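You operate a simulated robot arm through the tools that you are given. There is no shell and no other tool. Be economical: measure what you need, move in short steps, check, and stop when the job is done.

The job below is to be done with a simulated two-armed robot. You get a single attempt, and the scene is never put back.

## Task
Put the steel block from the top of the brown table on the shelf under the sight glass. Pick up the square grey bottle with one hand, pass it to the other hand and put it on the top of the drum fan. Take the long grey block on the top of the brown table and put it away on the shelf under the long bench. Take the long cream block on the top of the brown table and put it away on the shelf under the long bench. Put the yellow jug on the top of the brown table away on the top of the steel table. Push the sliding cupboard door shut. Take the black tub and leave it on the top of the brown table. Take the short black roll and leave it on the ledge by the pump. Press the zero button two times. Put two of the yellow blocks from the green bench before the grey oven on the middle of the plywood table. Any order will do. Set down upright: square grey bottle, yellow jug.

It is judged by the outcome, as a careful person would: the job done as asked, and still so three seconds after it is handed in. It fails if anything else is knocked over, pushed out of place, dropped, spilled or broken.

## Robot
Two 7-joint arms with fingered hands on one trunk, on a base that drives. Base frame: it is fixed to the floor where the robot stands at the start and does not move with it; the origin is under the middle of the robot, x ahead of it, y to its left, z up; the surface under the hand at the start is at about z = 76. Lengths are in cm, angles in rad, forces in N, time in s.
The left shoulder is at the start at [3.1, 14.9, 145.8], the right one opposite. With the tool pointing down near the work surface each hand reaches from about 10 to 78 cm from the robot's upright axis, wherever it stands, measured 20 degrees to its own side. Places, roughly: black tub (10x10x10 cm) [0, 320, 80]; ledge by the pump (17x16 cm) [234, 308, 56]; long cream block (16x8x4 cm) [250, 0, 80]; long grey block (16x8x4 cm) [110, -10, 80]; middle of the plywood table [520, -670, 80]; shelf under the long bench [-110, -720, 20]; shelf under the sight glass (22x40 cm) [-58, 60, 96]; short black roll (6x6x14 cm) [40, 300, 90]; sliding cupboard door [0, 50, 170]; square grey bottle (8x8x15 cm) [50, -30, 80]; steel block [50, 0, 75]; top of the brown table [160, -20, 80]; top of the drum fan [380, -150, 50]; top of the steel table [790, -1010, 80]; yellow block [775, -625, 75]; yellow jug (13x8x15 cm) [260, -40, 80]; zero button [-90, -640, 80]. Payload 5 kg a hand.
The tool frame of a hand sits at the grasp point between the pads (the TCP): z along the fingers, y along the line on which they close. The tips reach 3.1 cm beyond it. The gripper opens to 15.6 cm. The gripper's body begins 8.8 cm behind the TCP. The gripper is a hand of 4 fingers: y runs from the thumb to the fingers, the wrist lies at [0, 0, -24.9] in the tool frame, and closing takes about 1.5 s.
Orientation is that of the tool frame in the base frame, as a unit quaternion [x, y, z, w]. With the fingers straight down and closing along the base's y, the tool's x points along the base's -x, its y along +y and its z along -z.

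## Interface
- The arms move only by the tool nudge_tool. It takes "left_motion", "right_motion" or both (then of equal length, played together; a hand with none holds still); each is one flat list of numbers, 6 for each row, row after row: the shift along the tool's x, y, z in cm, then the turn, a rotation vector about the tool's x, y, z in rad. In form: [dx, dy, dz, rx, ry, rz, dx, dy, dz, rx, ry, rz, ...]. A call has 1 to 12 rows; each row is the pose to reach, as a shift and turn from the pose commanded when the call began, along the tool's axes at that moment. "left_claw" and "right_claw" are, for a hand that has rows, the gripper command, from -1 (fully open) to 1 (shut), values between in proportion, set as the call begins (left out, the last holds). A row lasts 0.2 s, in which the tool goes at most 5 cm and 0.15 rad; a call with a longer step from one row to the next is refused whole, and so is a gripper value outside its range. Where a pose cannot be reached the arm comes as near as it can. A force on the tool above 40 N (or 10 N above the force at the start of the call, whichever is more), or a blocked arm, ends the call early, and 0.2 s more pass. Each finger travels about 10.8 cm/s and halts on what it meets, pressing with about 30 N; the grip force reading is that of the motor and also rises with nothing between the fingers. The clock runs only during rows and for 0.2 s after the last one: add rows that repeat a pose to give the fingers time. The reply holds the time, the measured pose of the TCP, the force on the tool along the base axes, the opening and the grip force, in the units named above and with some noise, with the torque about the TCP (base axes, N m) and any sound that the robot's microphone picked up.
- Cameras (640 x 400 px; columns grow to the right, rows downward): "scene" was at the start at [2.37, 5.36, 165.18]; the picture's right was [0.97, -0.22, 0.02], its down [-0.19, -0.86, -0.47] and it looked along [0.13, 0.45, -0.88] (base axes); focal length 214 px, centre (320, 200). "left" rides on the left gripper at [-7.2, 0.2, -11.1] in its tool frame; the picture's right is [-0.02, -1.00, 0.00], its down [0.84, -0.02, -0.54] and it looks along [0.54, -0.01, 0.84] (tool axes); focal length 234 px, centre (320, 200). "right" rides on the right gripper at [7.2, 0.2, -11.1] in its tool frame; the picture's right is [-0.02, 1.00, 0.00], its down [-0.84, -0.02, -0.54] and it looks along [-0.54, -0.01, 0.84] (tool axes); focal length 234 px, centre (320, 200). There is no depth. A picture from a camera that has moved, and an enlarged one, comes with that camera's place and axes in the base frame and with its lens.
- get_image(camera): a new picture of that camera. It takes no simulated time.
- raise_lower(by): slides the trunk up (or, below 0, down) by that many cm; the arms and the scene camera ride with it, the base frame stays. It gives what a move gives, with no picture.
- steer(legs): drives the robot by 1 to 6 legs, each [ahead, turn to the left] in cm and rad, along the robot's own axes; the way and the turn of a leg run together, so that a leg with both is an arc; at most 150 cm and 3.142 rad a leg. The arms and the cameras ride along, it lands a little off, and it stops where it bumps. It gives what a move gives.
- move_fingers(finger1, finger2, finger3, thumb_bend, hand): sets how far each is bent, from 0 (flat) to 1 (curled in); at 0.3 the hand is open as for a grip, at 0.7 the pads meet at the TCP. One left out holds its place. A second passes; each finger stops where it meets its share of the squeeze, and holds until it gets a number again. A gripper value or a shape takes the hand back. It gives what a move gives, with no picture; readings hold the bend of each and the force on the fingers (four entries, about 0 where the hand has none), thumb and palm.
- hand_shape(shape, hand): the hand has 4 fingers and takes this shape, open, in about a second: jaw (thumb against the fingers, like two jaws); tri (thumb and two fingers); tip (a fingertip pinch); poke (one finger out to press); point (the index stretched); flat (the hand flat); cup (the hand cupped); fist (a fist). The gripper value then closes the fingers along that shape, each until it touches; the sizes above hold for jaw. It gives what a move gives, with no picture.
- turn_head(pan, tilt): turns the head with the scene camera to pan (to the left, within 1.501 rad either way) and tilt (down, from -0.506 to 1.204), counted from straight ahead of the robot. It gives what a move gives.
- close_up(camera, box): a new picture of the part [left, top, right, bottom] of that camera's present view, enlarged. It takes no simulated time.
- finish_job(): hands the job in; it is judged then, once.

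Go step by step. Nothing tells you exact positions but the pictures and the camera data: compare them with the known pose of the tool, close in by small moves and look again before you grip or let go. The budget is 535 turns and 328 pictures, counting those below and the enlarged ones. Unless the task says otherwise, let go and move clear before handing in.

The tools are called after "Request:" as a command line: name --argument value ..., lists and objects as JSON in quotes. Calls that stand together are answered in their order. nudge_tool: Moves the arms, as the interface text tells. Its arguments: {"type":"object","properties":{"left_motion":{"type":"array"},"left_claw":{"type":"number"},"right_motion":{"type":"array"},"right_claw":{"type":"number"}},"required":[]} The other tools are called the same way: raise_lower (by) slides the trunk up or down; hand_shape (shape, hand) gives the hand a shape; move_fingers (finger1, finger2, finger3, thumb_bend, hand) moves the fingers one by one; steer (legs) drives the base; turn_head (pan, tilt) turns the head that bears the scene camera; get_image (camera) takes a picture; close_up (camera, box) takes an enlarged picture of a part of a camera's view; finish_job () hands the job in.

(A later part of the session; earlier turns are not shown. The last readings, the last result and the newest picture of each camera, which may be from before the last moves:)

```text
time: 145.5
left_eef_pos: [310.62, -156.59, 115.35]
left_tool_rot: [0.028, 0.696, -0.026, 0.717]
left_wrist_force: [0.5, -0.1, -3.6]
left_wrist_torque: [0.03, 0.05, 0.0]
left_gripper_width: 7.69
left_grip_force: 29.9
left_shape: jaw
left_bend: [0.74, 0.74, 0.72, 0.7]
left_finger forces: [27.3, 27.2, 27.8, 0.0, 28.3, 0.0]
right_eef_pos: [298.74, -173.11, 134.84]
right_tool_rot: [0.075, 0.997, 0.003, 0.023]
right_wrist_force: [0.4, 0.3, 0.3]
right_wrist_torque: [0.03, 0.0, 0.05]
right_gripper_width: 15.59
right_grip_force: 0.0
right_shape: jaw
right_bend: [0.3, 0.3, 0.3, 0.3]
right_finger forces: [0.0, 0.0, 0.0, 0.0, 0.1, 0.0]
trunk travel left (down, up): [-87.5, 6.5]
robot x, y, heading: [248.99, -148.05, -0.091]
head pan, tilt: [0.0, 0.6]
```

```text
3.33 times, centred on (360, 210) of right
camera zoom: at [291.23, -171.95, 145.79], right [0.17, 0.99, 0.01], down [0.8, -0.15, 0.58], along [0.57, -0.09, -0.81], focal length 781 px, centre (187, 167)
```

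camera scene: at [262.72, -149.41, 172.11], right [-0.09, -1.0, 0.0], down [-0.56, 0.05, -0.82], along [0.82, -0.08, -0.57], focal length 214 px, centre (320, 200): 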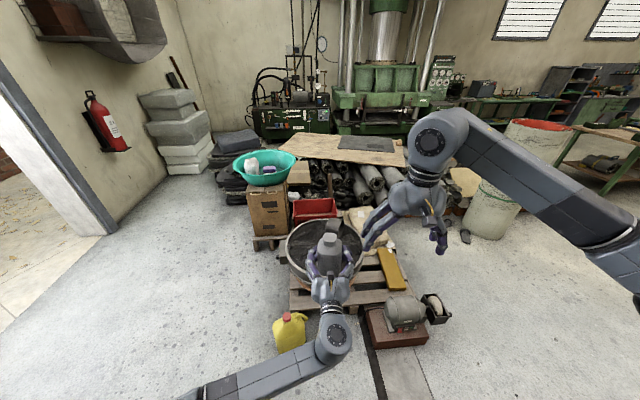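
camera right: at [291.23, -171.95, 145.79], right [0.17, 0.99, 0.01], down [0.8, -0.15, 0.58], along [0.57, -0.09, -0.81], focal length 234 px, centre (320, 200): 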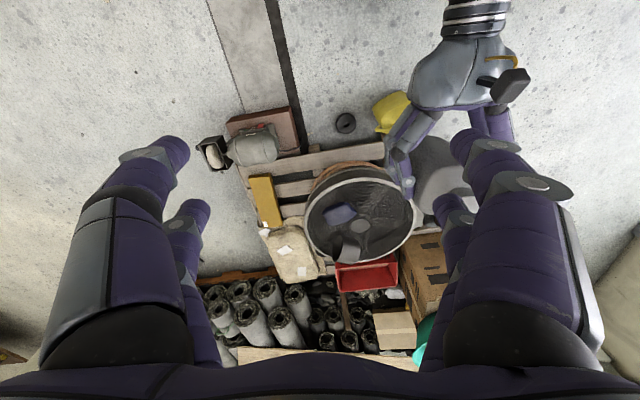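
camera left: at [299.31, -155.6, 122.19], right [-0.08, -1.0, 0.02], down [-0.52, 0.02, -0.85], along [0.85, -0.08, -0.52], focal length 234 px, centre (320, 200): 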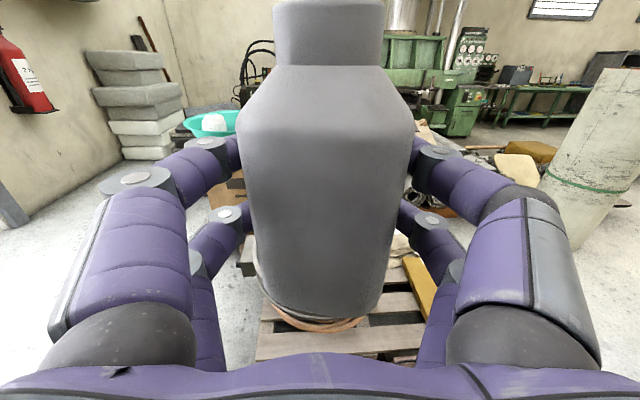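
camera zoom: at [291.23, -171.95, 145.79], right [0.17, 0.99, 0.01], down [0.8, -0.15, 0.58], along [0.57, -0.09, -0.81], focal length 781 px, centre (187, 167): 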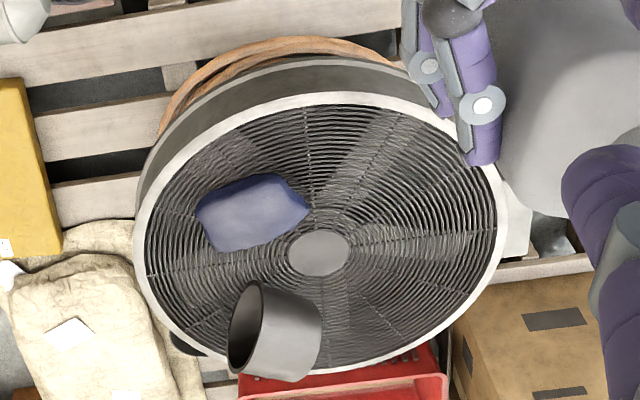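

Free space on the fan top is around (365, −151). I drive a little closer, then lower the trunk 45 cm.

Request:
steer --legs '[[31, 0]]'

Request:
raise_lower --by -45

Request:
get_image --camera "scene"

```text
time: 147.6
left_eef_pos: [341.45, -160.03, 115.36]
left_tool_rot: [0.029, 0.696, -0.028, 0.717]
left_wrist_force: [-0.8, -0.1, -4.0]
left_wrist_torque: [0.01, 0.03, -0.03]
left_gripper_width: 7.67
left_grip_force: 30.5
left_shape: jaw
left_bend: [0.74, 0.74, 0.72, 0.7]
left_finger forces: [27.3, 27.3, 27.8, 0.0, 28.2, 0.1]
right_eef_pos: [329.65, -176.1, 135.07]
right_tool_rot: [0.075, 0.997, 0.004, 0.024]
right_wrist_force: [-0.5, 0.3, 0.1]
right_wrist_torque: [0.0, 0.01, -0.03]
right_gripper_width: 15.58
right_grip_force: 0.0
right_shape: jaw
right_bend: [0.3, 0.3, 0.3, 0.3]
right_finger forces: [0.0, 0.1, 0.0, 0.0, 0.1, 0.1]
trunk travel left (down, up): [-87.5, 6.5]
robot x, y, heading: [280.18, -151.34, -0.096]
head pan, tilt: [0.0, 0.6]
```

```text
refused: -45 is not a number from -40 to 40
```

```text
257 pictures are left
camera scene: at [293.58, -152.4, 172.14], right [-0.1, -1.0, 0.0], down [-0.56, 0.05, -0.83], along [0.82, -0.08, -0.56], focal length 214 px, centre (320, 200)
```

scene: 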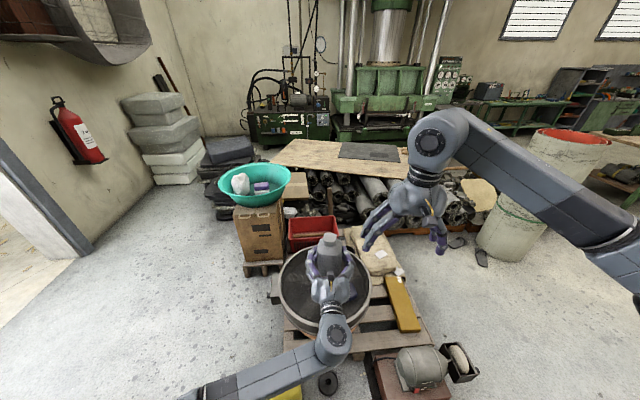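

Request:
raise_lower --by -40

Request:
turn_head --pan 0 --tilt 0.8

Request:
get_image --camera "scene"

```text
time: 151.4
left_eef_pos: [341.61, -159.92, 75.29]
left_tool_rot: [0.03, 0.696, -0.028, 0.716]
left_wrist_force: [0.2, 0.6, -3.4]
left_wrist_torque: [0.03, 0.04, 0.0]
left_gripper_width: 7.68
left_grip_force: 30.2
left_shape: jaw
left_bend: [0.74, 0.74, 0.72, 0.7]
left_finger forces: [27.3, 27.4, 27.8, 0.1, 28.3, 0.0]
right_eef_pos: [329.77, -176.19, 95.12]
right_tool_rot: [0.076, 0.997, 0.003, 0.023]
right_wrist_force: [-0.5, -0.6, 0.7]
right_wrist_torque: [0.02, -0.01, 0.0]
right_gripper_width: 15.6
right_grip_force: 0.1
right_shape: jaw
right_bend: [0.3, 0.3, 0.3, 0.3]
right_finger forces: [0.0, 0.0, 0.0, 0.0, 0.0, 0.0]
trunk travel left (down, up): [-47.5, 46.5]
robot x, y, heading: [280.15, -151.27, -0.103]
head pan, tilt: [0.0, 0.6]
```

```text
time: 152.2
left_eef_pos: [341.62, -159.92, 75.27]
left_tool_rot: [0.03, 0.696, -0.029, 0.716]
left_wrist_force: [-0.3, -0.3, -3.6]
left_wrist_torque: [-0.02, 0.06, -0.02]
left_gripper_width: 7.69
left_grip_force: 29.8
left_shape: jaw
left_bend: [0.74, 0.74, 0.72, 0.7]
left_finger forces: [27.4, 27.3, 27.8, 0.0, 28.2, 0.0]
right_eef_pos: [329.78, -176.21, 95.03]
right_tool_rot: [0.076, 0.997, 0.004, 0.023]
right_wrist_force: [0.2, -0.2, 0.5]
right_wrist_torque: [0.02, -0.01, 0.01]
right_gripper_width: 15.57
right_grip_force: 0.1
right_shape: jaw
right_bend: [0.3, 0.3, 0.3, 0.3]
right_finger forces: [0.1, 0.1, 0.0, 0.0, 0.0, 0.1]
trunk travel left (down, up): [-47.5, 46.5]
robot x, y, heading: [279.95, -150.96, -0.094]
head pan, tilt: [0.0, 0.799]
```

```text
256 pictures are left
camera scene: at [293.06, -152.35, 130.43], right [-0.1, -1.0, 0.0], down [-0.71, 0.07, -0.7], along [0.69, -0.07, -0.72], focal length 214 px, centre (320, 200)
```

scene: 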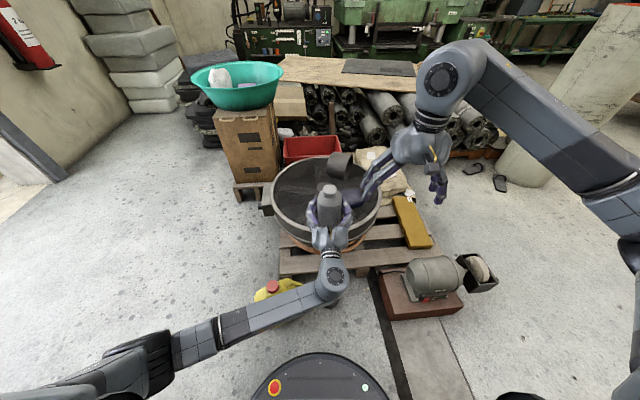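

I carry the bottle forward over the free part of the fan.

Request:
nudge_tool --left_motion '[0, 2.04, 4.2, 0, 0, 0, 0, 4.1, 8.4, 0, 0, 0, 0, 6.1, 12.6, 0, 0, 0, 0, 8.2, 16.9, 0, 0, 0, 0, 10.2, 21.1, 0, 0, 0, 0, 10.2, 21.1, 0, 0, 0]'

Request:
close_up --camera "scene" --box '[240, 130, 440, 290]'

Request:
get_image --camera "right"

```text
time: 153.6
left_eef_pos: [363.41, -151.5, 75.97]
left_tool_rot: [0.03, 0.696, -0.029, 0.716]
left_wrist_force: [-1.1, -0.1, -4.5]
left_wrist_torque: [0.0, 0.06, 0.02]
left_gripper_width: 7.67
left_grip_force: 30.2
left_shape: jaw
left_bend: [0.74, 0.74, 0.72, 0.7]
left_finger forces: [27.5, 27.3, 27.8, 0.0, 28.2, 0.0]
right_eef_pos: [329.74, -176.09, 94.98]
right_tool_rot: [0.076, 0.997, 0.003, 0.024]
right_wrist_force: [0.3, -0.9, 0.4]
right_wrist_torque: [-0.02, -0.04, 0.01]
right_gripper_width: 15.58
right_grip_force: 0.2
right_shape: jaw
right_bend: [0.3, 0.3, 0.3, 0.3]
right_finger forces: [0.0, 0.0, 0.0, 0.0, 0.0, 0.0]
trunk travel left (down, up): [-47.5, 46.5]
robot x, y, heading: [279.91, -150.84, -0.095]
head pan, tilt: [0.0, 0.799]
```

```text
2.50 times, centred on (340, 210) of scene
camera zoom: at [293.02, -152.35, 130.43], right [-0.1, -1.0, 0.0], down [-0.71, 0.07, -0.7], along [0.69, -0.07, -0.72], focal length 536 px, centre (270, 175)
```

zoom: 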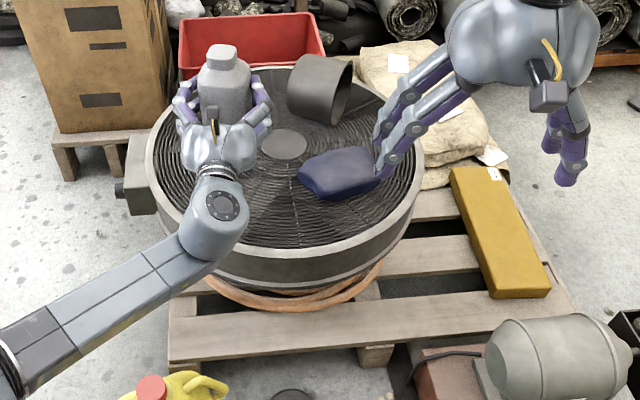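

```text
254 pictures are left
camera right: at [322.19, -175.1, 105.83], right [0.18, 0.98, 0.01], down [0.8, -0.15, 0.58], along [0.57, -0.09, -0.81], focal length 234 px, centre (320, 200)
```

right: 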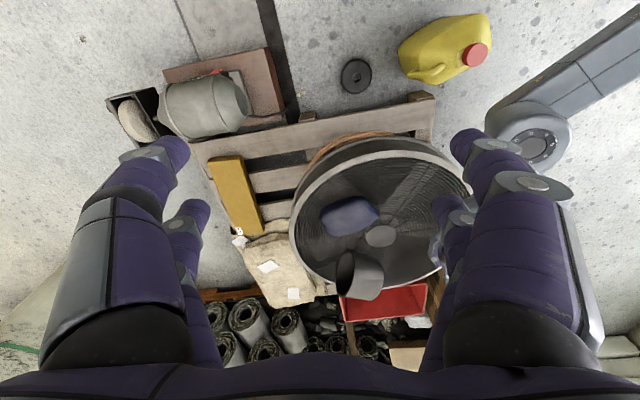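

The fan hub is at z≈50. I lower the bottle most of the way, then gently until contact.

Request:
nudge_tool --left_motion '[4, -0.3, 0, 0, 0, 0, 8, -0.6, 0, 0, 0, 0, 12, -0.8, 0, 0, 0, 0, 15, -1, 0, 0, 0, 0, 17.5, -1, 0, 0, 0, 0, 17.5, -1, 0, 0, 0, 0]'

Request:
get_image --camera "left"

Request:
close_up --camera "scene" --box '[240, 130, 440, 290]'

```text
time: 155.0
left_eef_pos: [364.02, -152.54, 58.52]
left_tool_rot: [0.03, 0.697, -0.029, 0.716]
left_wrist_force: [-0.1, -0.1, -3.6]
left_wrist_torque: [-0.02, 0.02, 0.02]
left_gripper_width: 7.68
left_grip_force: 30.1
left_shape: jaw
left_bend: [0.74, 0.74, 0.72, 0.7]
left_finger forces: [27.4, 27.3, 27.8, 0.0, 28.4, 0.1]
right_eef_pos: [329.72, -176.13, 95.1]
right_tool_rot: [0.076, 0.997, 0.004, 0.023]
right_wrist_force: [0.0, -0.6, 1.1]
right_wrist_torque: [-0.01, 0.03, 0.0]
right_gripper_width: 15.58
right_grip_force: 0.0
right_shape: jaw
right_bend: [0.3, 0.3, 0.3, 0.3]
right_finger forces: [0.0, 0.0, 0.0, 0.1, 0.1, 0.1]
trunk travel left (down, up): [-47.5, 46.5]
robot x, y, heading: [280.35, -151.05, -0.099]
head pan, tilt: [0.0, 0.799]
```

```text
253 pictures are left
camera left: at [352.68, -151.35, 65.43], right [-0.08, -1.0, 0.02], down [-0.52, 0.02, -0.85], along [0.85, -0.08, -0.52], focal length 234 px, centre (320, 200)
```

left: 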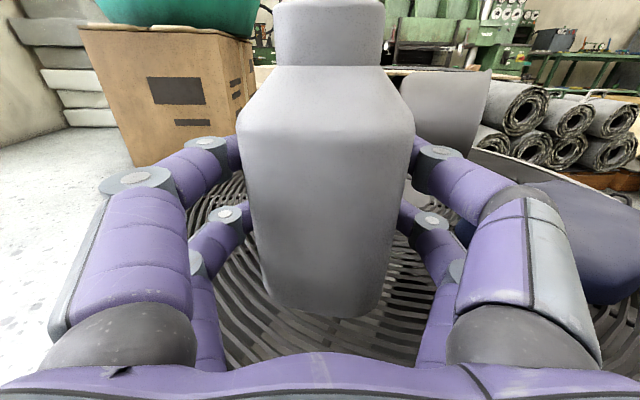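

```text
2.50 times, centred on (340, 210) of scene
camera zoom: at [293.04, -152.33, 130.43], right [-0.1, -1.0, 0.0], down [-0.71, 0.07, -0.7], along [0.69, -0.07, -0.72], focal length 536 px, centre (270, 175)
```

zoom: 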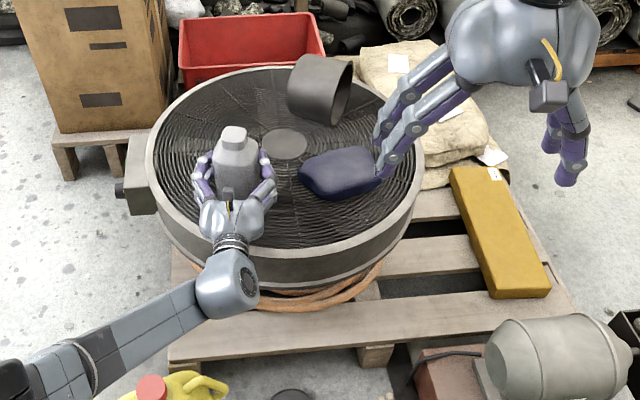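

The bottle is just above the mesh, upright and in a clear spot. I lower in small steps until contact.

Request:
nudge_tool --left_motion '[0.5, 0, 0, 0, 0, 0, 1, 0, 0, 0, 0, 0, 1.5, 0, 0, 0, 0, 0, 2, 0, 0, 0, 0, 0, 2, 0, 0, 0, 0, 0]'

```text
time: 156.2
left_eef_pos: [364.0, -152.45, 56.61]
left_tool_rot: [0.03, 0.697, -0.029, 0.715]
left_wrist_force: [-0.3, -0.1, -2.9]
left_wrist_torque: [0.07, 0.02, -0.03]
left_gripper_width: 7.66
left_grip_force: 29.9
left_shape: jaw
left_bend: [0.74, 0.74, 0.72, 0.7]
left_finger forces: [27.3, 27.4, 27.7, 0.1, 28.3, 0.1]
right_eef_pos: [329.82, -176.28, 94.9]
right_tool_rot: [0.076, 0.997, 0.004, 0.023]
right_wrist_force: [-0.3, 0.7, -0.3]
right_wrist_torque: [0.01, -0.03, -0.02]
right_gripper_width: 15.6
right_grip_force: 0.1
right_shape: jaw
right_bend: [0.3, 0.3, 0.3, 0.3]
right_finger forces: [0.0, 0.0, 0.0, 0.0, 0.0, 0.0]
trunk travel left (down, up): [-47.5, 46.5]
robot x, y, heading: [280.3, -150.89, -0.101]
head pan, tilt: [0.0, 0.799]
```

Request:
nudge_tool --left_motion '[0.4, 0, 0, 0, 0, 0, 0.8, 0, 0, 0, 0, 0, 1.2, 0, 0, 0, 0, 0, 1.2, 0, 0, 0, 0, 0]'

Request:
get_image --camera "left"

```text
time: 157.2
left_eef_pos: [363.95, -152.64, 56.23]
left_tool_rot: [0.029, 0.691, -0.029, 0.721]
left_wrist_force: [2.0, -0.7, 39.8]
left_wrist_torque: [1.16, -0.75, -0.01]
left_gripper_width: 7.7
left_grip_force: 30.0
left_shape: jaw
left_bend: [0.74, 0.74, 0.72, 0.7]
left_finger forces: [26.8, 29.1, 27.7, 0.0, 30.1, 0.0]
right_eef_pos: [329.43, -176.17, 95.33]
right_tool_rot: [0.076, 0.997, 0.004, 0.026]
right_wrist_force: [0.0, 1.0, 0.6]
right_wrist_torque: [0.01, -0.01, -0.03]
right_gripper_width: 15.61
right_grip_force: 0.0
right_shape: jaw
right_bend: [0.3, 0.3, 0.3, 0.3]
right_finger forces: [0.0, 0.1, 0.0, 0.0, 0.0, 0.0]
trunk travel left (down, up): [-47.5, 46.5]
robot x, y, heading: [280.08, -151.07, -0.098]
head pan, tilt: [0.0, 0.799]
```

```text
251 pictures are left
camera left: at [352.63, -151.45, 62.97], right [-0.08, -1.0, 0.02], down [-0.51, 0.02, -0.86], along [0.86, -0.08, -0.51], focal length 234 px, centre (320, 200)
```

left: 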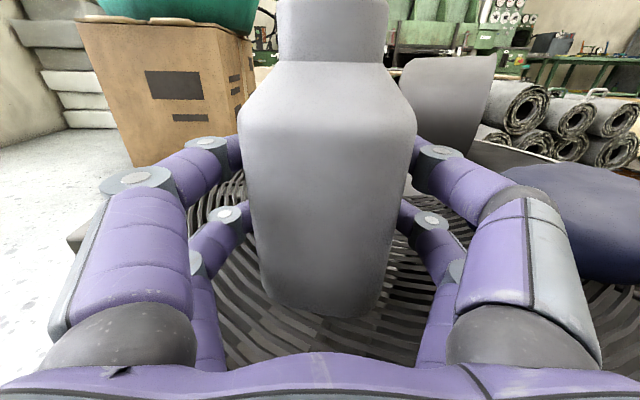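

Contact made. I ease the push, open, and back straight out.

Request:
nudge_tool --left_motion '[-0.4, 0, 0, 0, 0, 0, -0.8, 0, 0, 0, 0, 0, -0.8, 0, 0, 0, 0, 0]'

Request:
nudge_tool --left_motion '[0, 0, 0, 0, 0, 0, 0, 0, 0, 0, 0, 0, 0, 0, 0, 0, 0, 0, 0, 0, 0, 0, 0, 0, 0, 0, 0, 0, 0, 0, 0, 0, 0, 0, 0, 0]' --left_claw -1

Request:
get_image --camera "left"

```text
time: 158.0
left_eef_pos: [363.96, -152.58, 56.39]
left_tool_rot: [0.029, 0.695, -0.028, 0.718]
left_wrist_force: [6.5, -2.0, 22.4]
left_wrist_torque: [0.63, -0.55, -0.23]
left_gripper_width: 7.69
left_grip_force: 30.0
left_shape: jaw
left_bend: [0.74, 0.74, 0.72, 0.7]
left_finger forces: [27.3, 28.7, 28.6, 0.0, 29.9, 0.0]
right_eef_pos: [329.65, -176.21, 95.15]
right_tool_rot: [0.077, 0.997, 0.004, 0.024]
right_wrist_force: [-0.4, 0.1, 0.5]
right_wrist_torque: [0.01, 0.01, 0.0]
right_gripper_width: 15.6
right_grip_force: 0.2
right_shape: jaw
right_bend: [0.3, 0.3, 0.3, 0.3]
right_finger forces: [0.1, 0.1, 0.0, 0.0, 0.0, 0.0]
trunk travel left (down, up): [-47.5, 46.5]
robot x, y, heading: [279.97, -150.98, -0.101]
head pan, tilt: [0.0, 0.799]
```

```text
time: 159.4
left_eef_pos: [364.05, -152.54, 56.11]
left_tool_rot: [0.029, 0.696, -0.028, 0.716]
left_wrist_force: [0.3, 0.5, 0.6]
left_wrist_torque: [0.03, 0.02, 0.02]
left_gripper_width: 15.6
left_grip_force: 0.2
left_shape: jaw
left_bend: [0.3, 0.3, 0.3, 0.3]
left_finger forces: [0.1, 0.1, 0.1, 0.0, 0.0, 0.0]
right_eef_pos: [329.71, -176.19, 95.02]
right_tool_rot: [0.076, 0.997, 0.004, 0.022]
right_wrist_force: [0.4, 0.0, -0.4]
right_wrist_torque: [0.01, -0.06, 0.01]
right_gripper_width: 15.59
right_grip_force: 0.1
right_shape: jaw
right_bend: [0.3, 0.3, 0.3, 0.3]
right_finger forces: [0.0, 0.0, 0.0, 0.1, 0.1, 0.0]
trunk travel left (down, up): [-47.5, 46.5]
robot x, y, heading: [280.24, -151.08, -0.1]
head pan, tilt: [0.0, 0.799]
```

```text
250 pictures are left
camera left: at [352.72, -151.37, 62.91], right [-0.08, -1.0, 0.02], down [-0.52, 0.02, -0.85], along [0.85, -0.08, -0.52], focal length 234 px, centre (320, 200)
```

left: 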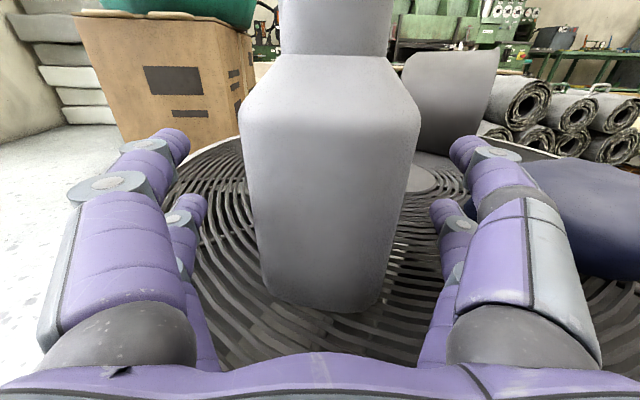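

Bottle stands free. I back the hand straight out and up.

Request:
nudge_tool --left_motion '[0, 0, -4, 0, 0, 0, 0, 0, -8, 0, 0, 0, 0, 0, -12, 0, 0, 0, -2, 0, -16, 0, 0, 0, -6, 0, -18, 0, 0, 0, -6, 0, -18, 0, 0, 0]'

Request:
close_up --camera "scene" --box '[240, 130, 440, 290]'

```text
time: 160.8
left_eef_pos: [346.06, -150.97, 61.54]
left_tool_rot: [0.03, 0.697, -0.029, 0.716]
left_wrist_force: [0.4, 0.6, -0.2]
left_wrist_torque: [0.0, -0.02, -0.02]
left_gripper_width: 15.58
left_grip_force: 0.1
left_shape: jaw
left_bend: [0.3, 0.3, 0.3, 0.3]
left_finger forces: [0.0, 0.0, 0.0, 0.0, 0.0, 0.0]
right_eef_pos: [329.78, -176.27, 94.88]
right_tool_rot: [0.076, 0.997, 0.004, 0.023]
right_wrist_force: [-0.1, 0.9, 0.6]
right_wrist_torque: [-0.03, 0.02, 0.0]
right_gripper_width: 15.6
right_grip_force: 0.1
right_shape: jaw
right_bend: [0.3, 0.3, 0.3, 0.3]
right_finger forces: [0.0, 0.0, 0.0, 0.0, 0.0, 0.0]
trunk travel left (down, up): [-47.5, 46.5]
robot x, y, heading: [280.04, -151.12, -0.093]
head pan, tilt: [0.0, 0.799]
```

```text
2.50 times, centred on (340, 210) of scene
camera zoom: at [293.06, -152.37, 130.43], right [-0.1, -1.0, 0.0], down [-0.71, 0.07, -0.7], along [0.69, -0.07, -0.72], focal length 536 px, centre (270, 175)
```

zoom: 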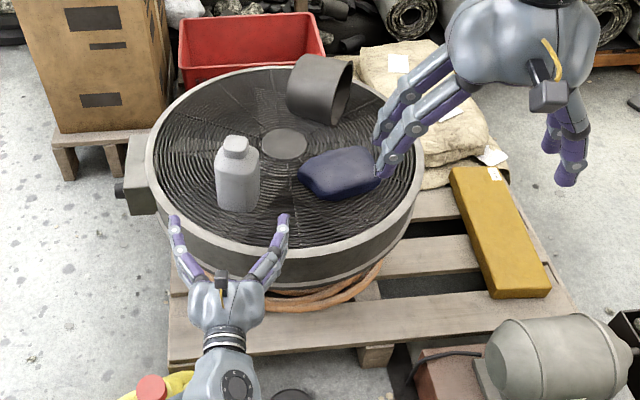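

The bottle stands upright on the fan. Next are the tub and roll beyond the doorway. I back off, raise the trunk and tuck the left arm.

Request:
steer --legs '[[-42, 0]]'

Request:
raise_lower --by 40

Request:
nudge_tool --left_motion '[0, 1.5, -2, 0, 0.14, 0, 0, 3, -4, 0, 0.28, 0, 0, 4.5, -6, 0, 0.42, 0, 0, 6, -8, 0, 0.56, 0, 0, 7.5, -10, 0, 0.7, 0, 0, 9, -12, 0, 0.84, 0, 0, 10.5, -14, 0, 0.98, 0, 0, 12, -16, 0, 1.12, 0, 0, 13.5, -18, 0, 1.26, 0, -2, 15, -20, 0, 1.4, 0, -5, 15, -20, 0, 1.54, 0, -8, 15, -20, 0, 1.54, 0]'

Request:
turn_head --pan 0.9 --tilt 0.3

Request:
get_image --camera "scene"

```text
time: 163.3
left_eef_pos: [304.4, -147.12, 61.56]
left_tool_rot: [0.031, 0.696, -0.03, 0.717]
left_wrist_force: [0.2, -1.0, 1.0]
left_wrist_torque: [0.02, 0.03, -0.02]
left_gripper_width: 15.59
left_grip_force: 0.0
left_shape: jaw
left_bend: [0.3, 0.3, 0.3, 0.3]
left_finger forces: [0.0, 0.0, 0.0, 0.0, 0.0, 0.1]
right_eef_pos: [288.18, -172.19, 95.03]
right_tool_rot: [0.079, 0.997, 0.003, 0.023]
right_wrist_force: [-0.7, -0.2, -0.4]
right_wrist_torque: [0.0, -0.03, -0.01]
right_gripper_width: 15.58
right_grip_force: 0.0
right_shape: jaw
right_bend: [0.3, 0.3, 0.3, 0.3]
right_finger forces: [0.1, 0.0, 0.1, 0.0, 0.0, 0.1]
trunk travel left (down, up): [-47.5, 46.5]
robot x, y, heading: [238.47, -147.06, -0.102]
head pan, tilt: [0.0, 0.799]
```

```text
time: 167.2
left_eef_pos: [304.52, -147.05, 101.53]
left_tool_rot: [0.031, 0.697, -0.03, 0.716]
left_wrist_force: [-0.7, -0.5, 0.1]
left_wrist_torque: [-0.01, 0.0, 0.01]
left_gripper_width: 15.6
left_grip_force: 0.0
left_shape: jaw
left_bend: [0.3, 0.3, 0.3, 0.3]
left_finger forces: [0.1, 0.0, 0.0, 0.0, 0.0, 0.0]
right_eef_pos: [288.17, -172.28, 134.94]
right_tool_rot: [0.078, 0.997, 0.003, 0.023]
right_wrist_force: [-0.8, -0.6, -0.2]
right_wrist_torque: [-0.02, -0.03, -0.01]
right_gripper_width: 15.58
right_grip_force: 0.0
right_shape: jaw
right_bend: [0.3, 0.3, 0.3, 0.3]
right_finger forces: [0.0, 0.0, 0.0, 0.0, 0.1, 0.1]
trunk travel left (down, up): [-87.5, 6.5]
robot x, y, heading: [238.75, -146.99, -0.098]
head pan, tilt: [0.0, 0.799]
```

```text
time: 169.8
left_eef_pos: [282.07, -137.64, 105.86]
left_tool_rot: [0.035, 0.999, 0.004, 0.038]
left_wrist_force: [-1.1, 0.3, -0.3]
left_wrist_torque: [-0.02, -0.02, 0.02]
left_gripper_width: 15.59
left_grip_force: 0.0
left_shape: jaw
left_bend: [0.3, 0.3, 0.3, 0.3]
left_finger forces: [0.0, 0.0, 0.0, 0.0, 0.0, 0.0]
left hand out of reach, approached as far as the arm can: row 10, 11, 12
right_eef_pos: [287.95, -172.22, 135.14]
right_tool_rot: [0.079, 0.997, 0.004, 0.024]
right_wrist_force: [-0.6, -0.6, 0.3]
right_wrist_torque: [-0.02, -0.09, 0.01]
right_gripper_width: 15.58
right_grip_force: 0.1
right_shape: jaw
right_bend: [0.3, 0.3, 0.3, 0.3]
right_finger forces: [0.1, 0.1, 0.0, 0.0, 0.0, 0.0]
trunk travel left (down, up): [-87.5, 6.5]
robot x, y, heading: [238.49, -146.91, -0.104]
head pan, tilt: [0.0, 0.799]
```

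```text
time: 171.0
left_eef_pos: [282.3, -137.75, 105.78]
left_tool_rot: [0.036, 0.999, 0.004, 0.038]
left_wrist_force: [-0.3, 1.0, 0.3]
left_wrist_torque: [0.01, 0.0, -0.02]
left_gripper_width: 15.59
left_grip_force: 0.0
left_shape: jaw
left_bend: [0.3, 0.3, 0.3, 0.3]
left_finger forces: [0.0, 0.1, 0.0, 0.0, 0.0, 0.0]
right_eef_pos: [288.07, -172.36, 134.93]
right_tool_rot: [0.078, 0.997, 0.004, 0.024]
right_wrist_force: [0.5, -0.2, 0.5]
right_wrist_torque: [0.04, 0.0, -0.02]
right_gripper_width: 15.6
right_grip_force: 0.0
right_shape: jaw
right_bend: [0.3, 0.3, 0.3, 0.3]
right_finger forces: [0.1, 0.2, 0.0, 0.0, 0.1, 0.1]
trunk travel left (down, up): [-87.5, 6.5]
robot x, y, heading: [238.35, -147.04, -0.103]
head pan, tilt: [0.901, 0.3]
```

```text
248 pictures are left
camera scene: at [250.01, -140.84, 174.87], right [0.72, -0.7, 0.0], down [-0.21, -0.21, -0.96], along [0.67, 0.68, -0.3], focal length 214 px, centre (320, 200)
```

scene: 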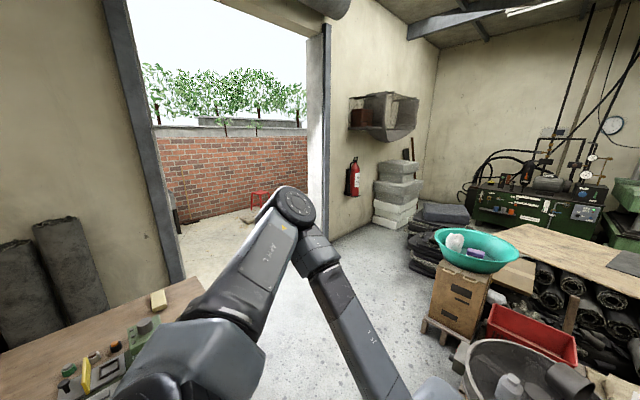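

The doorway spans roughly x 285–472 at y≈78. I drive through it.

Request:
steer --legs '[[0, 0.89], [110, 0], [95, 0], [0, 0.785]]'

Request:
turn_head --pan 0.5 --tilt 0.3

Request:
get_image --camera "scene"

```text
time: 185.3
left_eef_pos: [367.99, 38.94, 105.64]
left_tool_rot: [0.716, -0.697, -0.031, -0.022]
left_wrist_force: [0.7, -0.2, -0.2]
left_wrist_torque: [0.01, 0.0, -0.01]
left_gripper_width: 15.56
left_grip_force: 0.0
left_shape: jaw
left_bend: [0.3, 0.3, 0.3, 0.3]
left_finger forces: [0.1, 0.0, 0.1, 0.1, 0.1, 0.0]
right_eef_pos: [401.83, 48.4, 135.08]
right_tool_rot: [-0.686, 0.727, 0.02, 0.012]
right_wrist_force: [-0.7, -0.2, -0.3]
right_wrist_torque: [0.0, -0.01, 0.0]
right_gripper_width: 15.61
right_grip_force: 0.1
right_shape: jaw
right_bend: [0.3, 0.3, 0.3, 0.3]
right_finger forces: [0.0, 0.0, 0.0, 0.1, 0.0, 0.1]
trunk travel left (down, up): [-87.5, 6.5]
robot x, y, heading: [381.36, -3.43, 1.571]
head pan, tilt: [0.901, 0.3]
```

```text
time: 186.2
left_eef_pos: [367.89, 39.0, 105.8]
left_tool_rot: [0.715, -0.698, -0.03, -0.022]
left_wrist_force: [0.2, -0.4, 0.3]
left_wrist_torque: [-0.01, -0.01, 0.01]
left_gripper_width: 15.58
left_grip_force: 0.0
left_shape: jaw
left_bend: [0.3, 0.3, 0.3, 0.3]
left_finger forces: [0.1, 0.1, 0.1, 0.1, 0.0, 0.0]
right_eef_pos: [401.73, 48.29, 134.99]
right_tool_rot: [-0.685, 0.728, 0.019, 0.013]
right_wrist_force: [-0.4, -0.5, 0.2]
right_wrist_torque: [0.0, 0.0, 0.02]
right_gripper_width: 15.61
right_grip_force: 0.0
right_shape: jaw
right_bend: [0.3, 0.3, 0.3, 0.3]
right_finger forces: [0.0, 0.0, 0.1, 0.1, 0.1, 0.1]
trunk travel left (down, up): [-87.5, 6.5]
robot x, y, heading: [381.65, -3.51, 1.569]
head pan, tilt: [0.499, 0.3]
```

```text
247 pictures are left
camera scene: at [376.91, 9.67, 174.87], right [0.88, 0.48, 0.0], down [0.14, -0.26, -0.96], along [-0.45, 0.84, -0.3], focal length 214 px, centre (320, 200)
```

scene: 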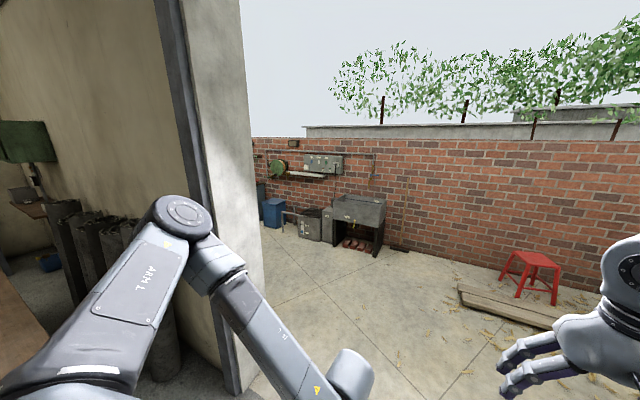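

I see the yard with a basin, boxes and a ledge with a green pump on the brick wall. I drive out and turn left.

Request:
steer --legs '[[100, 0], [90, 0], [0, 0.9]]'

Request:
turn_head --pan 0 --tilt 0.4

Request:
get_image --camera "scene"

```text
time: 197.9
left_eef_pos: [342.45, 201.72, 105.71]
left_tool_rot: [0.944, -0.329, -0.038, -0.006]
left_wrist_force: [-0.5, 0.1, 1.1]
left_wrist_torque: [0.0, 0.01, -0.02]
left_gripper_width: 15.58
left_grip_force: 0.0
left_shape: jaw
left_bend: [0.3, 0.3, 0.3, 0.3]
left_finger forces: [0.0, 0.0, 0.0, 0.0, 0.0, 0.1]
right_eef_pos: [357.13, 233.73, 134.97]
right_tool_rot: [0.93, -0.368, -0.023, -0.003]
right_wrist_force: [-0.7, 0.3, -0.6]
right_wrist_torque: [0.0, 0.02, -0.04]
right_gripper_width: 15.61
right_grip_force: 0.0
right_shape: jaw
right_bend: [0.3, 0.3, 0.3, 0.3]
right_finger forces: [0.1, 0.1, 0.0, 0.0, 0.0, 0.0]
trunk travel left (down, up): [-87.5, 6.5]
robot x, y, heading: [383.69, 184.69, 2.439]
head pan, tilt: [0.499, 0.3]
```

```text
time: 198.9
left_eef_pos: [342.59, 201.71, 105.73]
left_tool_rot: [0.944, -0.329, -0.038, -0.007]
left_wrist_force: [-0.6, -0.3, 0.1]
left_wrist_torque: [-0.03, 0.0, -0.02]
left_gripper_width: 15.57
left_grip_force: 0.0
left_shape: jaw
left_bend: [0.3, 0.3, 0.3, 0.3]
left_finger forces: [0.0, 0.0, 0.0, 0.0, 0.1, 0.0]
right_eef_pos: [357.12, 233.57, 135.01]
right_tool_rot: [0.93, -0.368, -0.024, -0.003]
right_wrist_force: [-0.7, 0.3, 0.2]
right_wrist_torque: [0.0, 0.01, 0.0]
right_gripper_width: 15.56
right_grip_force: 0.0
right_shape: jaw
right_bend: [0.3, 0.3, 0.3, 0.3]
right_finger forces: [0.0, 0.1, 0.0, 0.0, 0.0, 0.0]
trunk travel left (down, up): [-87.5, 6.5]
robot x, y, heading: [384.08, 184.35, 2.438]
head pan, tilt: [0.0, 0.4]
```

```text
246 pictures are left
camera scene: at [372.81, 193.91, 173.95], right [0.64, 0.77, 0.0], down [0.3, -0.25, -0.92], along [-0.7, 0.59, -0.39], focal length 214 px, centre (320, 200)
```

scene: 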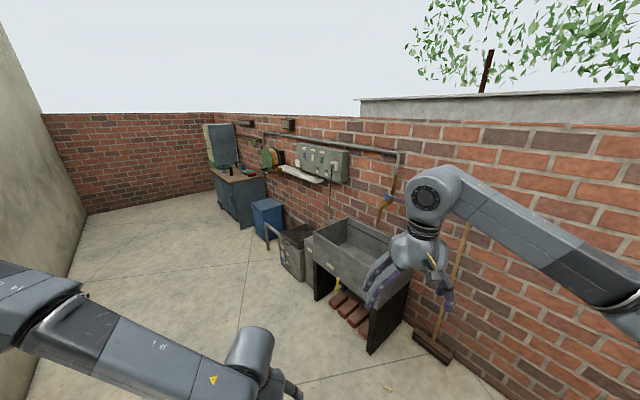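

The tub and roll should be on the cabinet at the far end, and the ledge is next to the basin. I zoom on both.

Request:
close_up --camera "scene" --box '[190, 110, 310, 230]'

Request:
close_up --camera "scene" --box '[250, 190, 410, 310]'

```text
3.33 times, centred on (250, 170) of scene
camera zoom: at [372.81, 193.91, 173.95], right [0.64, 0.77, 0.0], down [0.3, -0.25, -0.92], along [-0.7, 0.59, -0.39], focal length 715 px, centre (553, 300)
```

zoom: 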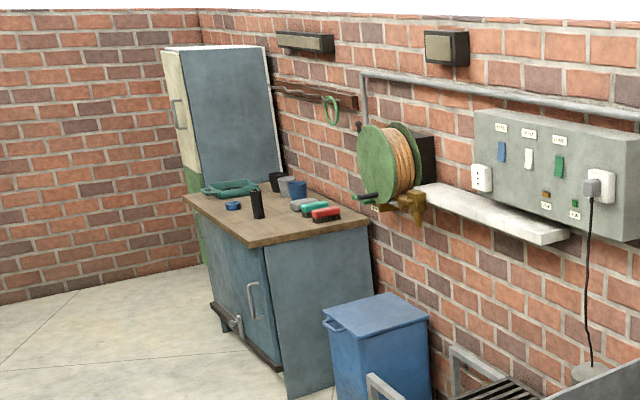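

```text
3.33 times, centred on (330, 250) of scene
camera zoom: at [372.81, 193.91, 173.95], right [0.64, 0.77, 0.0], down [0.3, -0.25, -0.92], along [-0.7, 0.59, -0.39], focal length 715 px, centre (287, 33)
```

zoom: 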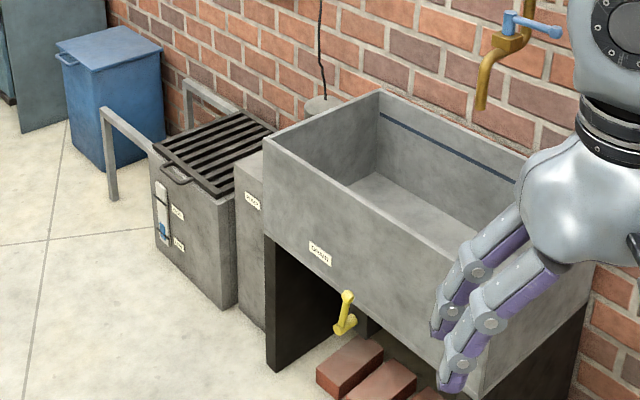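

Roll is the black cylinder and the tub the black cup behind it on the cabinet. The ledge is the grey block by the basin. I drive along the yard to the cabinet.

Request:
steer --legs '[[0, 0.59], [150, 0], [150, 0], [20, 0]]'

Request:
turn_head --pan -0.9 --tilt 0.6

Request:
get_image --camera "scene"

```text
time: 216.1
left_eef_pos: [22.92, 205.54, 105.83]
left_tool_rot: [0.999, -0.033, -0.039, 0.004]
left_wrist_force: [0.8, 0.4, -0.4]
left_wrist_torque: [-0.01, 0.03, 0.04]
left_gripper_width: 15.59
left_grip_force: 0.1
left_shape: jaw
left_bend: [0.3, 0.3, 0.3, 0.3]
left_finger forces: [0.0, 0.1, 0.0, 0.0, 0.0, 0.0]
right_eef_pos: [16.76, 239.97, 135.23]
right_tool_rot: [0.997, -0.075, -0.024, 0.003]
right_wrist_force: [0.3, 0.8, 0.6]
right_wrist_torque: [-0.02, 0.04, -0.02]
right_gripper_width: 15.6
right_grip_force: 0.1
right_shape: jaw
right_bend: [0.3, 0.3, 0.3, 0.3]
right_finger forces: [0.0, 0.1, 0.0, 0.1, 0.0, 0.0]
trunk travel left (down, up): [-87.5, 6.5]
robot x, y, heading: [65.83, 214.84, 3.044]
head pan, tilt: [0.0, 0.4]
```

```text
time: 217.3
left_eef_pos: [22.69, 205.35, 105.7]
left_tool_rot: [0.999, -0.033, -0.038, 0.004]
left_wrist_force: [0.4, 0.4, -0.4]
left_wrist_torque: [0.01, 0.01, -0.06]
left_gripper_width: 15.59
left_grip_force: 0.0
left_shape: jaw
left_bend: [0.3, 0.3, 0.3, 0.3]
left_finger forces: [0.1, 0.1, 0.0, 0.0, 0.0, 0.0]
right_eef_pos: [16.55, 240.02, 135.04]
right_tool_rot: [0.997, -0.076, -0.023, 0.003]
right_wrist_force: [0.3, -0.1, -0.1]
right_wrist_torque: [0.02, -0.02, 0.01]
right_gripper_width: 15.6
right_grip_force: 0.2
right_shape: jaw
right_bend: [0.3, 0.3, 0.3, 0.3]
right_finger forces: [0.0, 0.0, 0.0, 0.1, 0.0, 0.0]
trunk travel left (down, up): [-87.5, 6.5]
robot x, y, heading: [66.06, 214.78, 3.047]
head pan, tilt: [-0.901, 0.6]
```

```text
243 pictures are left
camera scene: at [56.48, 222.93, 172.13], right [0.84, 0.54, 0.0], down [0.31, -0.47, -0.83], along [-0.45, 0.69, -0.56], focal length 214 px, centre (320, 200)
```

scene: 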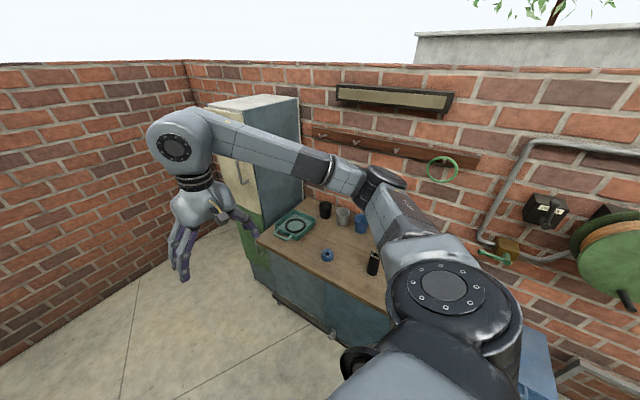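

Roll base is near (41, 297.5), tub near (−6, 325), cabinet front at y≈280. I position in front of the cabinet.

Request:
steer --legs '[[42, 0], [0, -0.74], [0, -0.74], [18, 0]]'

Request:
turn_head --pan 0 --tilt 0.8

Request:
get_image --camera "scene"

```text
time: 225.0
left_eef_pos: [10.93, 279.48, 105.91]
left_tool_rot: [0.713, -0.7, -0.031, -0.024]
left_wrist_force: [-0.9, -0.3, -0.6]
left_wrist_torque: [0.06, 0.0, 0.03]
left_gripper_width: 15.58
left_grip_force: 0.1
left_shape: jaw
left_bend: [0.3, 0.3, 0.3, 0.3]
left_finger forces: [0.1, 0.1, 0.1, 0.0, 0.1, 0.1]
right_eef_pos: [44.88, 288.47, 135.3]
right_tool_rot: [-0.683, 0.73, 0.021, 0.015]
right_wrist_force: [0.8, 0.1, 0.5]
right_wrist_torque: [0.02, 0.0, 0.03]
right_gripper_width: 15.61
right_grip_force: 0.2
right_shape: jaw
right_bend: [0.3, 0.3, 0.3, 0.3]
right_finger forces: [0.0, 0.0, 0.0, 0.1, 0.0, 0.0]
trunk travel left (down, up): [-87.5, 6.5]
robot x, y, heading: [24.48, 236.86, 1.559]
head pan, tilt: [-0.901, 0.6]
```

```text
time: 226.2
left_eef_pos: [11.0, 279.69, 105.79]
left_tool_rot: [0.713, -0.7, -0.031, -0.023]
left_wrist_force: [0.4, -0.5, -0.3]
left_wrist_torque: [0.03, -0.01, 0.03]
left_gripper_width: 15.58
left_grip_force: 0.1
left_shape: jaw
left_bend: [0.3, 0.3, 0.3, 0.3]
left_finger forces: [0.1, 0.0, 0.0, 0.1, 0.0, 0.1]
right_eef_pos: [44.79, 288.83, 135.15]
right_tool_rot: [-0.683, 0.73, 0.02, 0.014]
right_wrist_force: [0.1, -0.6, -0.6]
right_wrist_torque: [-0.02, 0.05, -0.02]
right_gripper_width: 15.59
right_grip_force: 0.1
right_shape: jaw
right_bend: [0.3, 0.3, 0.3, 0.3]
right_finger forces: [0.1, 0.0, 0.0, 0.0, 0.0, 0.0]
trunk travel left (down, up): [-87.5, 6.5]
robot x, y, heading: [24.45, 237.05, 1.56]
head pan, tilt: [0.0, 0.799]
```

```text
242 pictures are left
camera scene: at [24.29, 250.13, 170.45], right [1.0, -0.01, 0.0], down [-0.01, -0.72, -0.7], along [0.01, 0.7, -0.72], focal length 214 px, centre (320, 200)
```

scene: 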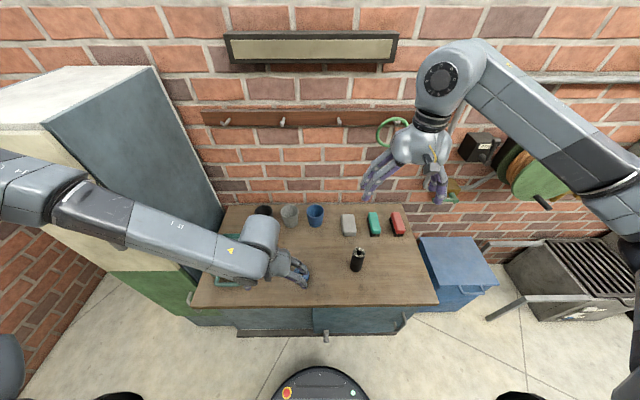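

The roll stands near (42, 297). I bring the right hand above it.

Request:
nudge_tool --right_motion '[-2, 0.8, 2, 0, 0, 0, -4, 1.6, 5, 0, 0, 0, -6, 2.4, 9, 0, 0, 0, -8, 3.3, 13, 0, 0, 0, -8, 3.3, 17.5, 0, 0, 0, -8, 3.3, 22, 0, 0, 0, -8, 3.3, 26.5, 0, 0, 0, -8, 3.3, 31, 0, 0, 0, -8, 3.3, 35.5, 0, 0, 0, -8, 3.3, 35.5, 0, 0, 0]'

Request:
get_image --camera "right"

```text
time: 228.4
left_eef_pos: [11.03, 279.81, 105.61]
left_tool_rot: [0.712, -0.701, -0.03, -0.022]
left_wrist_force: [0.5, -0.7, 0.3]
left_wrist_torque: [-0.01, -0.03, 0.04]
left_gripper_width: 15.58
left_grip_force: 0.1
left_shape: jaw
left_bend: [0.3, 0.3, 0.3, 0.3]
left_finger forces: [0.1, 0.0, 0.1, 0.0, 0.0, 0.1]
right_eef_pos: [41.78, 298.7, 100.0]
right_tool_rot: [-0.683, 0.73, 0.019, 0.013]
right_wrist_force: [0.3, 0.1, 0.3]
right_wrist_torque: [0.02, 0.04, 0.01]
right_gripper_width: 15.61
right_grip_force: 0.0
right_shape: jaw
right_bend: [0.3, 0.3, 0.3, 0.3]
right_finger forces: [0.0, 0.0, 0.0, 0.0, 0.1, 0.1]
trunk travel left (down, up): [-87.5, 6.5]
robot x, y, heading: [24.21, 236.96, 1.56]
head pan, tilt: [0.0, 0.799]
```

```text
241 pictures are left
camera right: at [41.23, 290.87, 110.81], right [-1.0, 0.09, 0.01], down [0.08, 0.81, 0.58], along [0.04, 0.58, -0.81], focal length 234 px, centre (320, 200)
```

right: 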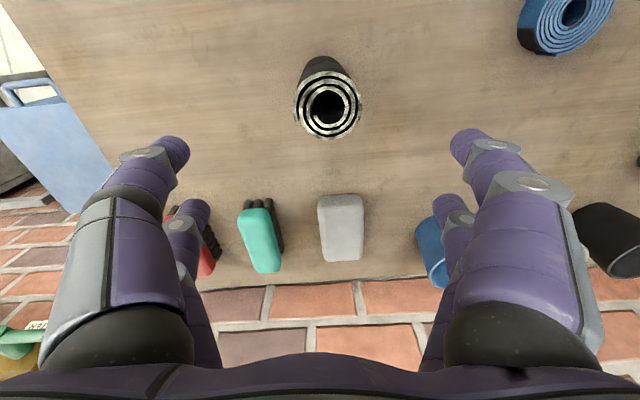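

The roll's centre is at about (40.7, 296). I lower around it.

Request:
nudge_tool --right_motion '[2.8, 0.9, 2, 0, 0, 0, 2.8, 0.9, 6, 0, 0, 0, 2.8, 0.9, 10, 0, 0, 0, 2.8, 0.9, 14, 0, 0, 0, 2.8, 0.9, 16.5, 0, 0, 0, 2.8, 0.9, 16.5, 0, 0, 0]'

Request:
get_image --camera "right"

```text
time: 229.8
left_eef_pos: [11.0, 279.6, 105.85]
left_tool_rot: [0.713, -0.7, -0.031, -0.023]
left_wrist_force: [-0.6, 0.0, -1.5]
left_wrist_torque: [0.0, -0.01, -0.02]
left_gripper_width: 15.61
left_grip_force: 0.1
left_shape: jaw
left_bend: [0.3, 0.3, 0.3, 0.3]
left_finger forces: [0.0, 0.1, 0.0, 0.1, 0.1, 0.0]
right_eef_pos: [40.45, 296.82, 83.9]
right_tool_rot: [-0.683, 0.73, 0.024, 0.014]
right_wrist_force: [5.5, -3.6, 39.2]
right_wrist_torque: [-0.52, 0.12, 0.08]
right_gripper_width: 15.6
right_grip_force: 0.0
right_shape: jaw
right_bend: [0.3, 0.3, 0.3, 0.3]
right_finger forces: [0.1, 0.0, 0.0, 0.0, 0.0, 39.0]
trunk travel left (down, up): [-87.5, 6.5]
robot x, y, heading: [23.99, 237.29, 1.561]
head pan, tilt: [0.0, 0.799]
```

```text
240 pictures are left
camera right: at [39.87, 288.86, 94.72], right [-1.0, 0.09, 0.02], down [0.08, 0.81, 0.59], along [0.04, 0.59, -0.81], focal length 234 px, centre (320, 200)
```

right: 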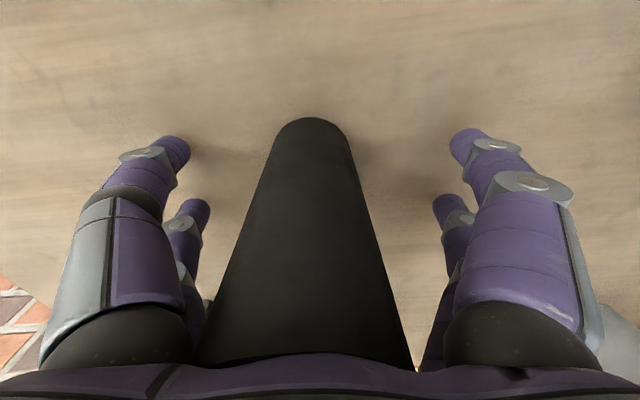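

The palm touches the roll's top. I back up 2 cm and then grip.

Request:
nudge_tool --right_motion '[0, 0, -1, 0, 0, 0, 0, 0, -2.2, 0, 0, 0, 0, 0, -2.2, 0, 0, 0]'

Request:
nudge_tool --right_motion '[0, 0, 0, 0, 0, 0, 0, 0, 0, 0, 0, 0, 0, 0, 0, 0, 0, 0, 0, 0, 0, 0, 0, 0, 0, 0, 0, 0, 0, 0, 0, 0, 0, 0, 0, 0]' --right_claw 1

Request:
nudge_tool --right_motion '[0, 0, -3, 0, 0, 0, 0, 0, -7, 0, 0, 0, 0, 0, -11, 0, 0, 0, 0, 0, -15, 0, 0, 0, 0, 0, -19, 0, 0, 0, 0, 0, -19, 0, 0, 0]'

Request:
get_image --camera "scene"

```text
time: 230.6
left_eef_pos: [10.94, 279.73, 105.81]
left_tool_rot: [0.713, -0.7, -0.03, -0.023]
left_wrist_force: [0.2, -0.5, 0.0]
left_wrist_torque: [0.02, -0.02, -0.01]
left_gripper_width: 15.62
left_grip_force: 0.0
left_shape: jaw
left_bend: [0.3, 0.3, 0.3, 0.3]
left_finger forces: [0.0, 0.0, 0.0, 0.1, 0.0, 0.0]
right_eef_pos: [40.46, 296.45, 85.58]
right_tool_rot: [-0.683, 0.73, 0.02, 0.013]
right_wrist_force: [0.6, -0.3, 0.7]
right_wrist_torque: [0.0, -0.01, -0.01]
right_gripper_width: 15.58
right_grip_force: 0.2
right_shape: jaw
right_bend: [0.3, 0.3, 0.3, 0.3]
right_finger forces: [0.0, 0.0, 0.0, 0.0, 0.0, 0.0]
trunk travel left (down, up): [-87.5, 6.5]
robot x, y, heading: [24.25, 237.16, 1.56]
head pan, tilt: [0.0, 0.799]
```

```text
time: 232.0
left_eef_pos: [10.99, 279.8, 105.76]
left_tool_rot: [0.713, -0.7, -0.032, -0.021]
left_wrist_force: [0.3, -0.3, 0.4]
left_wrist_torque: [-0.01, 0.02, 0.02]
left_gripper_width: 15.6
left_grip_force: 0.0
left_shape: jaw
left_bend: [0.3, 0.3, 0.3, 0.3]
left_finger forces: [0.1, 0.0, 0.0, 0.1, 0.0, 0.0]
right_eef_pos: [40.59, 296.72, 85.64]
right_tool_rot: [-0.683, 0.73, 0.02, 0.013]
right_wrist_force: [0.9, -0.4, 1.1]
right_wrist_torque: [-0.12, -0.1, 0.06]
right_gripper_width: 3.11
right_grip_force: 30.3
right_shape: jaw
right_bend: [0.73, 0.71, 0.72, 0.7]
right_finger forces: [28.5, 0.0, 0.1, 0.0, 29.5, 0.0]
trunk travel left (down, up): [-87.5, 6.5]
robot x, y, heading: [24.0, 237.02, 1.561]
head pan, tilt: [0.0, 0.799]
```

```text
time: 233.4
left_eef_pos: [10.94, 279.84, 105.75]
left_tool_rot: [0.713, -0.7, -0.03, -0.021]
left_wrist_force: [0.0, 0.0, 0.1]
left_wrist_torque: [0.02, -0.01, 0.0]
left_gripper_width: 15.59
left_grip_force: 0.0
left_shape: jaw
left_bend: [0.3, 0.3, 0.3, 0.3]
left_finger forces: [0.0, 0.0, 0.0, 0.0, 0.0, 0.0]
right_eef_pos: [40.78, 295.68, 104.38]
right_tool_rot: [-0.683, 0.73, 0.018, 0.012]
right_wrist_force: [0.2, -0.1, -3.6]
right_wrist_torque: [0.01, -0.02, 0.01]
right_gripper_width: 3.11
right_grip_force: 30.0
right_shape: jaw
right_bend: [0.73, 0.71, 0.72, 0.7]
right_finger forces: [28.7, 0.1, 0.0, 0.1, 29.2, 0.0]
trunk travel left (down, up): [-87.5, 6.5]
robot x, y, heading: [24.28, 237.25, 1.564]
head pan, tilt: [0.0, 0.799]
```

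```text
239 pictures are left
camera scene: at [24.29, 250.34, 170.43], right [1.0, -0.01, 0.0], down [-0.01, -0.72, -0.7], along [0.01, 0.7, -0.72], focal length 214 px, centre (320, 200)
```

scene: 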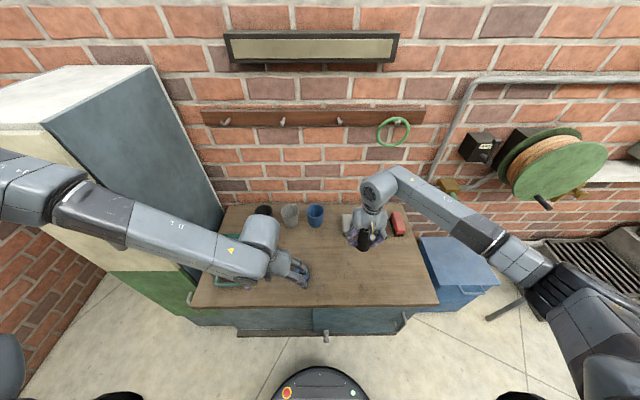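

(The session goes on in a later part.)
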